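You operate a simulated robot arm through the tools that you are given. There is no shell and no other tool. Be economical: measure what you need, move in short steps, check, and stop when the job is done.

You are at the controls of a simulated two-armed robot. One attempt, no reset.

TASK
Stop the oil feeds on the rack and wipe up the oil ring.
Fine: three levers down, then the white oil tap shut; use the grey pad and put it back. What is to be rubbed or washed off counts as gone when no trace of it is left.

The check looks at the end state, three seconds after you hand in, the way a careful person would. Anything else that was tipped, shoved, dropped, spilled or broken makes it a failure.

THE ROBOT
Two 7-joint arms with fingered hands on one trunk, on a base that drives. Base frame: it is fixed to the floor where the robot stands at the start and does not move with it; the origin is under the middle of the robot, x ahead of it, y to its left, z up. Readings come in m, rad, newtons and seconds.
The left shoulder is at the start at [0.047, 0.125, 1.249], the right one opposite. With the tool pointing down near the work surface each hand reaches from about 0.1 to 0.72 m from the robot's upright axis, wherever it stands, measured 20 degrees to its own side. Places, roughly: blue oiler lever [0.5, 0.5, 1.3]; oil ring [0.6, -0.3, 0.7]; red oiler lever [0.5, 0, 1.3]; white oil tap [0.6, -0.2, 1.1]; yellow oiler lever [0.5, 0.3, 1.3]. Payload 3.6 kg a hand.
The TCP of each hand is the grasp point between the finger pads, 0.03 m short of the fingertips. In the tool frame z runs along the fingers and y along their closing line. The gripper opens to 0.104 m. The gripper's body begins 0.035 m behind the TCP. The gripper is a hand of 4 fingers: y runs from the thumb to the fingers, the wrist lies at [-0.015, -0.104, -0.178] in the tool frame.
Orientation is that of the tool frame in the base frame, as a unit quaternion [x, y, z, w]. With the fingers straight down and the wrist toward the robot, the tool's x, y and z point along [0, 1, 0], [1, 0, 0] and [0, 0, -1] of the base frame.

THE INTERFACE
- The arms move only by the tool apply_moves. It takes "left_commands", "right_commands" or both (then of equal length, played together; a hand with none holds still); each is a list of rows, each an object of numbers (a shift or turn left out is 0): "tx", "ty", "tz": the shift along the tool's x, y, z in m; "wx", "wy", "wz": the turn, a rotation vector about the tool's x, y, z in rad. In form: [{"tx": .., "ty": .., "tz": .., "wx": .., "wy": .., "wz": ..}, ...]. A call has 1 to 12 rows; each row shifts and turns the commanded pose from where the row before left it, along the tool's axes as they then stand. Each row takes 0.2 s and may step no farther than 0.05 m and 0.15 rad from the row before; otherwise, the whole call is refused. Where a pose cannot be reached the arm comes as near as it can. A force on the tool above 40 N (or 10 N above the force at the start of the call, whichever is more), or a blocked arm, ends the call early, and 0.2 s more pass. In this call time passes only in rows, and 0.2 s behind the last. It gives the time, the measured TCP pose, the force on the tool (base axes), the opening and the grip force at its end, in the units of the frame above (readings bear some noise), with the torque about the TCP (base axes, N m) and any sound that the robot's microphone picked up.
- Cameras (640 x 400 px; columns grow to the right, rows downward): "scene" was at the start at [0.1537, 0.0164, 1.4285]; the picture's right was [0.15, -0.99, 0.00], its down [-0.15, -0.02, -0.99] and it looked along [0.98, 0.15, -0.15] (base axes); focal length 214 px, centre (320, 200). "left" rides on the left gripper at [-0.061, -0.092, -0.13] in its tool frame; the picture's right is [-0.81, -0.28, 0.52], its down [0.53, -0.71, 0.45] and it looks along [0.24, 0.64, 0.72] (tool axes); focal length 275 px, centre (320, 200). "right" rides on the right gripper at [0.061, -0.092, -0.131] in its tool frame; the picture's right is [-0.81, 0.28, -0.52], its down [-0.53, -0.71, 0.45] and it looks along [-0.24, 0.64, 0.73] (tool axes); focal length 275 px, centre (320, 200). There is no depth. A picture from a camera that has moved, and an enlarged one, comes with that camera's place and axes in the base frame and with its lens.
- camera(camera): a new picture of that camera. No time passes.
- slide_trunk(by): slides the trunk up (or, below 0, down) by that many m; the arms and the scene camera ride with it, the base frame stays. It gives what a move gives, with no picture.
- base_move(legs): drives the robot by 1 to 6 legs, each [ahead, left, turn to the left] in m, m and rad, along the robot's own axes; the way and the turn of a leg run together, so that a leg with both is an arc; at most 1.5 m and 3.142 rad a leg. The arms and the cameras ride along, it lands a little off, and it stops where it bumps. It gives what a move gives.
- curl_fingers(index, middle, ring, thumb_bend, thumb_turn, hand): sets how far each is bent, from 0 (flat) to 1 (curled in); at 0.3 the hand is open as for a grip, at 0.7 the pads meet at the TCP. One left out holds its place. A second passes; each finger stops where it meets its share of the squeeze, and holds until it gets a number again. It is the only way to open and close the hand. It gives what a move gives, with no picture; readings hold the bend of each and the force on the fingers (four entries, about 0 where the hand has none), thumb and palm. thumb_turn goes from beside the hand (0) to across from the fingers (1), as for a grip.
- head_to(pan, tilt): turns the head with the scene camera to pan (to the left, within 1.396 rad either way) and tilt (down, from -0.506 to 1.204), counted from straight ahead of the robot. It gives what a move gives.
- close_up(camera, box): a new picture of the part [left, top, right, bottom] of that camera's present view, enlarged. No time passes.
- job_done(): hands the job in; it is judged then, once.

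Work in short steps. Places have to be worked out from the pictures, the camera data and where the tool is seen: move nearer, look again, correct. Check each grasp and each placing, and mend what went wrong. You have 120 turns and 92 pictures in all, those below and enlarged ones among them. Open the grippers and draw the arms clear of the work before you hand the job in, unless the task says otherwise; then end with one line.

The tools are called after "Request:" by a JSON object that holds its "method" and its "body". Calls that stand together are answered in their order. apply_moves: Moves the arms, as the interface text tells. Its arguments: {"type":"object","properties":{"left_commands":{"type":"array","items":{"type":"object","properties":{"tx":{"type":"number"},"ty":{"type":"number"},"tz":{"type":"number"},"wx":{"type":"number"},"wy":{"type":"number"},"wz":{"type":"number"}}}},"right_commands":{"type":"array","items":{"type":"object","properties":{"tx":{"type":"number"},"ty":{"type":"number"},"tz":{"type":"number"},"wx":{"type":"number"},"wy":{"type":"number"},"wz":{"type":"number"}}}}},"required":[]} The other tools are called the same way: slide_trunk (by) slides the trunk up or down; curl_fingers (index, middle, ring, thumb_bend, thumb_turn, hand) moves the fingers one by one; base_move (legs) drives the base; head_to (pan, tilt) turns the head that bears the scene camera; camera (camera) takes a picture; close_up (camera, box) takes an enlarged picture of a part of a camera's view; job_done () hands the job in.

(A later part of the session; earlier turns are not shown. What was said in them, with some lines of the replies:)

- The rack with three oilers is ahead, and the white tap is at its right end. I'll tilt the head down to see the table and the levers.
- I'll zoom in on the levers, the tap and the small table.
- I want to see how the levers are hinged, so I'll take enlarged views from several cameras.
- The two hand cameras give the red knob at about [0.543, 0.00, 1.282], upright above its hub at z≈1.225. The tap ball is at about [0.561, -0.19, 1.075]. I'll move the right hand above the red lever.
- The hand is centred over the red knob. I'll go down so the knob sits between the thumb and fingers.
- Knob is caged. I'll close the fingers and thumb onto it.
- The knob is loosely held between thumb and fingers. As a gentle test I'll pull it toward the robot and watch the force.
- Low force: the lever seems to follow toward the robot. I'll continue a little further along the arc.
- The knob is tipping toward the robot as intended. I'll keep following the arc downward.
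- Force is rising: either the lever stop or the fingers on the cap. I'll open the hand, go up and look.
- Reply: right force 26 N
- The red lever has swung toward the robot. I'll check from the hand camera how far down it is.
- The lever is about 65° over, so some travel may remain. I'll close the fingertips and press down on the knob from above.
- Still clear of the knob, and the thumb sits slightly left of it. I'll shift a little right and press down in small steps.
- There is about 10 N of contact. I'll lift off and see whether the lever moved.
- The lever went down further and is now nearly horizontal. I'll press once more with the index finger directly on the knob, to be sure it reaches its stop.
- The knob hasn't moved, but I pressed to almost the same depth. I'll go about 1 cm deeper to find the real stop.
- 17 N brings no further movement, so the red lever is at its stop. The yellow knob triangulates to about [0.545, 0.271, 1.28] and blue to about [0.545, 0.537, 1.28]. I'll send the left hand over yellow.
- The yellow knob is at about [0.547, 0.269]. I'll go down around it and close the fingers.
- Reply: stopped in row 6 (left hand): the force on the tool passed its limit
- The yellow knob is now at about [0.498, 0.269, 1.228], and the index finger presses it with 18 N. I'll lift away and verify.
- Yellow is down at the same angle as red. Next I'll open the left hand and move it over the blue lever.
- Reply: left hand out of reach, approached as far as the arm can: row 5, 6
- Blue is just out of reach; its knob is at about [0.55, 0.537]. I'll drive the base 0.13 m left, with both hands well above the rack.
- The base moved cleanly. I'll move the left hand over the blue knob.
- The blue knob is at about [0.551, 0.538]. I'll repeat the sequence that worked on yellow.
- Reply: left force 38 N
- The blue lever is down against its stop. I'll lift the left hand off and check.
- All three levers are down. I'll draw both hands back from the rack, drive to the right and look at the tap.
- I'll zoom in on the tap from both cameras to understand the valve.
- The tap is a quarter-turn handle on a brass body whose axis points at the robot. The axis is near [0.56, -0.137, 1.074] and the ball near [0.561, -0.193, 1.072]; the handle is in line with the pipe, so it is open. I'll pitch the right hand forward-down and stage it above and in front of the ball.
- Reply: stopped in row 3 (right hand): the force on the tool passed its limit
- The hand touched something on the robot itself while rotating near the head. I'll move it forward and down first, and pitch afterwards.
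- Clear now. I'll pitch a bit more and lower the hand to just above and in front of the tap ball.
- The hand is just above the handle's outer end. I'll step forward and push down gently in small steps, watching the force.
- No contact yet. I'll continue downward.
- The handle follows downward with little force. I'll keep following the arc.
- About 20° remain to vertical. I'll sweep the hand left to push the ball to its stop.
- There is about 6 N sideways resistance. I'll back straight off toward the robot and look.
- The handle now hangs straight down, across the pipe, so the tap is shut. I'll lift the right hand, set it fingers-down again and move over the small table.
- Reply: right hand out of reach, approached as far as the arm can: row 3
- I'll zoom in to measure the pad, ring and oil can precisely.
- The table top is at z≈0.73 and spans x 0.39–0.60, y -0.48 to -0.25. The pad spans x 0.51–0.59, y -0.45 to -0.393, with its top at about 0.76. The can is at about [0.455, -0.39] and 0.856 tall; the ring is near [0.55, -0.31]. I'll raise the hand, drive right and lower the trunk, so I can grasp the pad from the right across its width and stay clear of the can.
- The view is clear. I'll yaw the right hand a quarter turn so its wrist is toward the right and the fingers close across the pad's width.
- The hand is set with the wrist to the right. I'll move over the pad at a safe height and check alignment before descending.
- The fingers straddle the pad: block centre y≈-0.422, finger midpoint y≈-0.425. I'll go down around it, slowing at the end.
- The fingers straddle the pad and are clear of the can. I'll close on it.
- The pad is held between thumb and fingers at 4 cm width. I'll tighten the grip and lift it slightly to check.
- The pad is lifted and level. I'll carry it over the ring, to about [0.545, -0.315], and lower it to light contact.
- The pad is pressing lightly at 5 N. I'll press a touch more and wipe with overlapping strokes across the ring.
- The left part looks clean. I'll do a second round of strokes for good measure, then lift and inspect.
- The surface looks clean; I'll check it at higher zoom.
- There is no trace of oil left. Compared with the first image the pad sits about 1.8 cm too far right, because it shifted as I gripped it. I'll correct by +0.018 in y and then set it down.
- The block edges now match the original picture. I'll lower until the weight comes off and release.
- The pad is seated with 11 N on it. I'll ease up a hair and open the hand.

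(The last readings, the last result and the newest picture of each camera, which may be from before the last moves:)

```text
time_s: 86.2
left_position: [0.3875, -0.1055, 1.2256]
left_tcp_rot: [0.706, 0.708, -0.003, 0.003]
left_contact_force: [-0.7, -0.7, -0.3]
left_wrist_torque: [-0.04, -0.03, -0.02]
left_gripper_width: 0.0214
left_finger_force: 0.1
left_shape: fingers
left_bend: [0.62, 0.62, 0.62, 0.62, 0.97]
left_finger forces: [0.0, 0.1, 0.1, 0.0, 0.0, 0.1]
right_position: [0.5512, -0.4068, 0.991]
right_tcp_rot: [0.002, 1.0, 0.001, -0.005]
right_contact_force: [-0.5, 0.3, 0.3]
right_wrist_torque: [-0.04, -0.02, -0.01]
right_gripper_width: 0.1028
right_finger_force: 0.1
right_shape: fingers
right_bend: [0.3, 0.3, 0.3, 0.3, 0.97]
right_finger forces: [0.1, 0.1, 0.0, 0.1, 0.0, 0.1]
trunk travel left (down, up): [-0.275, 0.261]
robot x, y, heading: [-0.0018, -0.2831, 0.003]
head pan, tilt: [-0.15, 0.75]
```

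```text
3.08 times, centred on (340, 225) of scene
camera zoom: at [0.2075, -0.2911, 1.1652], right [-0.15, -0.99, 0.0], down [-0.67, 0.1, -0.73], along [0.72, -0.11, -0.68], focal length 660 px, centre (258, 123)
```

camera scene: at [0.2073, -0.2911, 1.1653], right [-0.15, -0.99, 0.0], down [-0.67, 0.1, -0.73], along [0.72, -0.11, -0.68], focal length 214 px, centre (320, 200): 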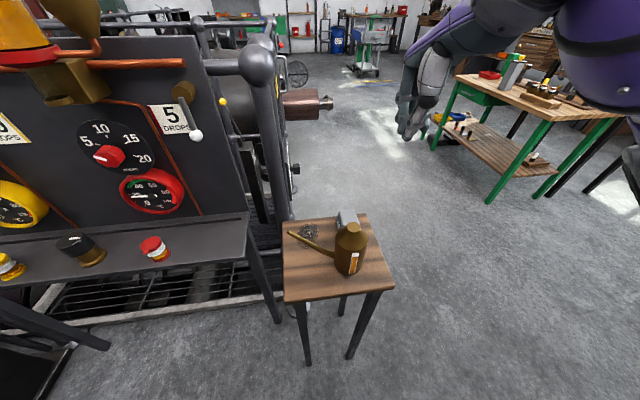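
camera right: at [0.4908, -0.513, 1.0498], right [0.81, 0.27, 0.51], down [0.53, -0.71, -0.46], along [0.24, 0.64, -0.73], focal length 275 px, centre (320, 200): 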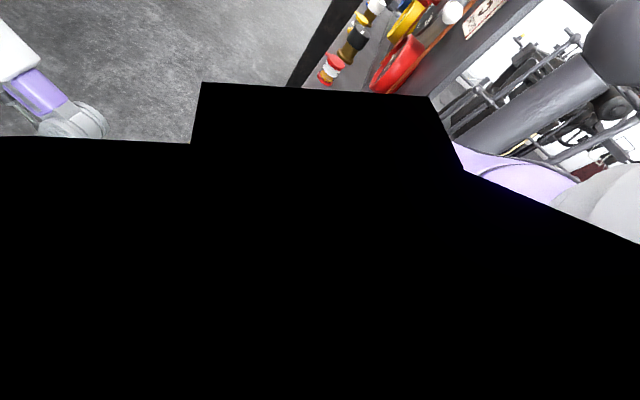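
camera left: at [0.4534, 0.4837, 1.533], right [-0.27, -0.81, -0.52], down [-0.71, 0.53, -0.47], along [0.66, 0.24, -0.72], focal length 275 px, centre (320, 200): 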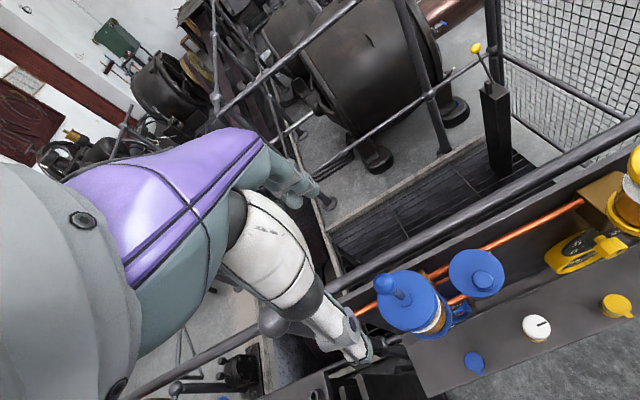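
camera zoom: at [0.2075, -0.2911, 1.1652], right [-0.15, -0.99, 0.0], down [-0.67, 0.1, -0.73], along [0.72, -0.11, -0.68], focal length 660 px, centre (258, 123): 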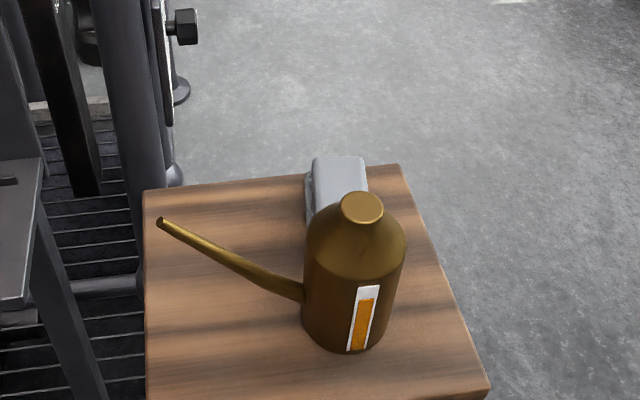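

The pad is back in place, the oil is gone and the can is untouched. I'll draw the right arm up and back, open the left hand, and check the rack one last time.

Request:
{"method": "apply_moves", "body": {"right_commands": [{"tz": -0.05}, {"tz": -0.05}, {"tx": 0.04, "ty": -0.02}, {"tx": 0.04, "ty": -0.02}, {"tx": 0.04, "ty": -0.02}, {}]}}

Request:
{"method": "curl_fingers", "body": {"hand": "left", "index": 0.3, "middle": 0.3, "ring": 0.3, "thumb_bend": 0.3}}

Request:
{"method": "base_move", "body": {"legs": [[-0.15, 0, 0]]}}

Request:
{"method": "slide_trunk", "body": {"by": 0.2}}

Request:
{"method": "head_to", "body": {"pan": 0.35, "tilt": 0.4}}

Request:
{"method": "camera", "body": {"camera": "scene"}}

```text
time_s: 87.6
left_position: [0.3881, -0.1041, 1.2254]
left_tcp_rot: [0.706, 0.708, -0.004, 0.003]
left_contact_force: [-0.1, -0.1, 0.2]
left_wrist_torque: [0.02, -0.01, -0.02]
left_gripper_width: 0.0214
left_finger_force: 0.0
left_shape: fingers
left_bend: [0.62, 0.62, 0.62, 0.62, 0.97]
left_finger forces: [0.0, 0.0, 0.1, 0.0, 0.1, 0.0]
right_position: [0.4321, -0.4652, 1.0918]
right_tcp_rot: [0.001, 1.0, 0.0, -0.004]
right_contact_force: [0.9, -0.1, -0.5]
right_wrist_torque: [0.03, 0.02, 0.02]
right_gripper_width: 0.103
right_finger_force: 0.0
right_shape: fingers
right_bend: [0.3, 0.3, 0.3, 0.3, 0.97]
right_finger forces: [0.0, 0.0, 0.1, 0.0, 0.0, 0.1]
trunk travel left (down, up): [-0.275, 0.261]
robot x, y, heading: [0.0028, -0.282, 0.009]
head pan, tilt: [-0.15, 0.75]
```

```text
time_s: 88.6
left_position: [0.3875, -0.1052, 1.2258]
left_tcp_rot: [0.706, 0.709, -0.003, 0.003]
left_contact_force: [0.1, 0.2, 0.1]
left_wrist_torque: [-0.01, -0.03, -0.01]
left_gripper_width: 0.1023
left_finger_force: 0.0
left_shape: fingers
left_bend: [0.3, 0.3, 0.3, 0.3, 0.97]
left_finger forces: [0.1, 0.0, 0.0, 0.0, 0.0, 0.1]
right_position: [0.4326, -0.4651, 1.0908]
right_tcp_rot: [0.001, 1.0, 0.0, -0.003]
right_contact_force: [-0.2, 0.1, 0.8]
right_wrist_torque: [-0.02, 0.02, -0.01]
right_gripper_width: 0.1029
right_finger_force: 0.0
right_shape: fingers
right_bend: [0.3, 0.3, 0.3, 0.3, 0.97]
right_finger forces: [0.1, 0.0, 0.0, 0.0, 0.1, 0.0]
trunk travel left (down, up): [-0.275, 0.261]
robot x, y, heading: [0.001, -0.2801, 0.001]
head pan, tilt: [-0.15, 0.75]
```

```text
time_s: 90.0
left_position: [0.2386, -0.1047, 1.2269]
left_tcp_rot: [0.706, 0.708, -0.003, 0.003]
left_contact_force: [0.3, -0.4, 0.0]
left_wrist_torque: [0.0, -0.03, -0.01]
left_gripper_width: 0.1028
left_finger_force: 0.1
left_shape: fingers
left_bend: [0.3, 0.3, 0.3, 0.3, 0.97]
left_finger forces: [0.0, 0.0, 0.0, 0.0, 0.0, 0.0]
right_position: [0.2842, -0.4658, 1.0905]
right_tcp_rot: [0.0, 1.0, 0.0, -0.003]
right_contact_force: [-0.1, 1.0, 0.9]
right_wrist_torque: [0.03, -0.02, 0.01]
right_gripper_width: 0.1031
right_finger_force: 0.0
right_shape: fingers
right_bend: [0.3, 0.3, 0.3, 0.3, 0.97]
right_finger forces: [0.0, 0.0, 0.0, 0.1, 0.0, 0.0]
trunk travel left (down, up): [-0.275, 0.261]
robot x, y, heading: [-0.1468, -0.2833, 0.002]
head pan, tilt: [-0.15, 0.75]
```

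```text
time_s: 92.2
left_position: [0.2396, -0.105, 1.4265]
left_tcp_rot: [0.705, 0.709, -0.003, 0.002]
left_contact_force: [-0.4, -0.7, 0.0]
left_wrist_torque: [-0.03, -0.01, -0.01]
left_gripper_width: 0.1028
left_finger_force: 0.1
left_shape: fingers
left_bend: [0.3, 0.3, 0.3, 0.3, 0.97]
left_finger forces: [0.0, 0.0, 0.0, 0.0, 0.1, 0.0]
right_position: [0.2845, -0.4645, 1.2904]
right_tcp_rot: [0.001, 1.0, 0.001, -0.004]
right_contact_force: [0.6, -0.2, 0.0]
right_wrist_torque: [0.02, 0.01, -0.02]
right_gripper_width: 0.1029
right_finger_force: 0.0
right_shape: fingers
right_bend: [0.3, 0.3, 0.3, 0.3, 0.97]
right_finger forces: [0.0, 0.1, 0.0, 0.0, 0.1, 0.0]
trunk travel left (down, up): [-0.475, 0.061]
robot x, y, heading: [-0.151, -0.2799, 0.007]
head pan, tilt: [-0.15, 0.75]
```

```text
time_s: 93.1
left_position: [0.2392, -0.106, 1.4259]
left_tcp_rot: [0.706, 0.708, -0.002, 0.003]
left_contact_force: [0.3, 0.1, 1.6]
left_wrist_torque: [-0.02, 0.0, 0.0]
left_gripper_width: 0.1026
left_finger_force: 0.0
left_shape: fingers
left_bend: [0.3, 0.3, 0.3, 0.3, 0.97]
left_finger forces: [0.0, 0.0, 0.0, 0.0, 0.1, 0.0]
right_position: [0.2832, -0.4652, 1.2912]
right_tcp_rot: [0.001, 1.0, 0.001, -0.003]
right_contact_force: [-0.5, 0.1, -0.7]
right_wrist_torque: [0.01, 0.01, 0.01]
right_gripper_width: 0.1028
right_finger_force: 0.1
right_shape: fingers
right_bend: [0.3, 0.3, 0.3, 0.3, 0.97]
right_finger forces: [0.0, 0.1, 0.1, 0.1, 0.0, 0.0]
trunk travel left (down, up): [-0.475, 0.061]
robot x, y, heading: [-0.1453, -0.2771, 0.002]
head pan, tilt: [0.351, 0.4]
```

```text
21 pictures are left
camera scene: at [0.0014, -0.2474, 1.4052], right [0.35, -0.94, 0.0], down [-0.37, -0.13, -0.92], along [0.86, 0.32, -0.39], focal length 214 px, centre (320, 200)
```

scene: 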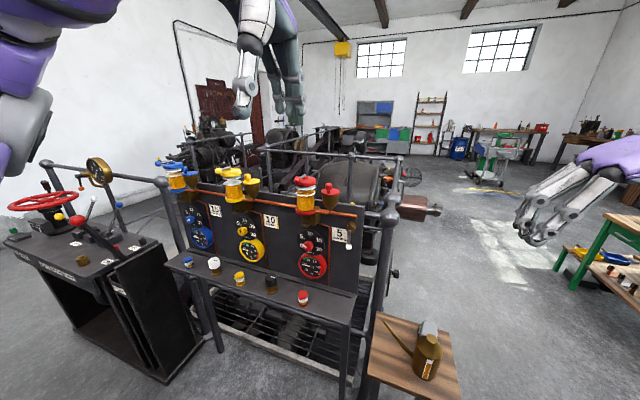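

I'll zoom in on the levers, tap and table for a final check.

Request:
{"method": "close_up", "body": {"camera": "scene", "box": [140, 150, 370, 290]}}

Request:
{"method": "close_up", "body": {"camera": "scene", "box": [300, 205, 380, 265]}}

Request:
{"method": "close_up", "body": {"camera": "scene", "box": [360, 300, 470, 400]}}

```text
2.78 times, centred on (255, 220) of scene
camera zoom: at [0.0014, -0.2474, 1.4052], right [0.35, -0.94, 0.0], down [-0.37, -0.13, -0.92], along [0.86, 0.32, -0.39], focal length 597 px, centre (501, 144)
```

zoom: 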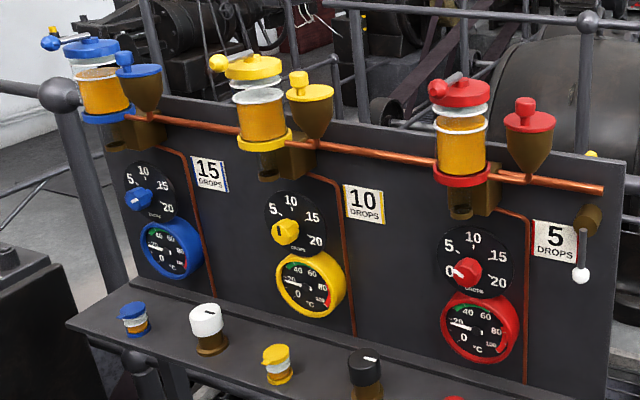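

```text
6.67 times, centred on (340, 235) of scene
camera zoom: at [0.0014, -0.2474, 1.4052], right [0.35, -0.94, 0.0], down [-0.37, -0.13, -0.92], along [0.86, 0.32, -0.39], focal length 1430 px, centre (187, -33)
```

zoom: 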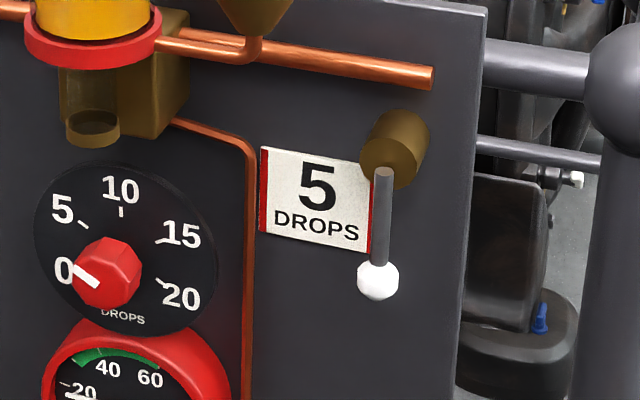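

```text
4.00 times, centred on (415, 350) of scene
camera zoom: at [0.0014, -0.2474, 1.4052], right [0.35, -0.94, 0.0], down [-0.37, -0.13, -0.92], along [0.86, 0.32, -0.39], focal length 858 px, centre (-60, -400)
```

zoom: 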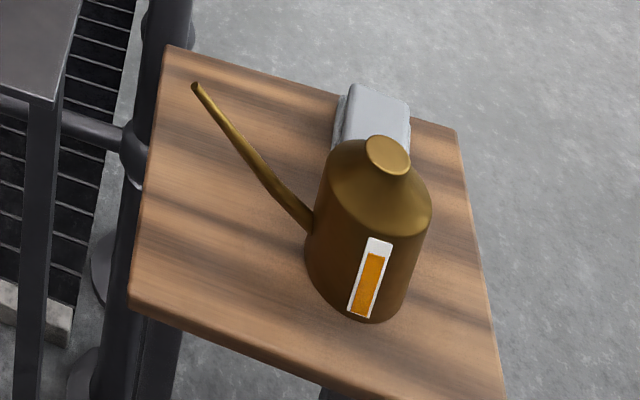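

All three levers are down and the tap handle hangs straight across the pipe. The table is clean, the pad is back and both hands are open and clear, so I'm handing in.

Request:
{"method": "job_done", "body": {}}

```text
The job is handed in.
```

I turned all three oiler levers down and shut the white oil tap. I wiped up the oil ring with no trace visible and put the grey pad back within a few millimetres of where it was.
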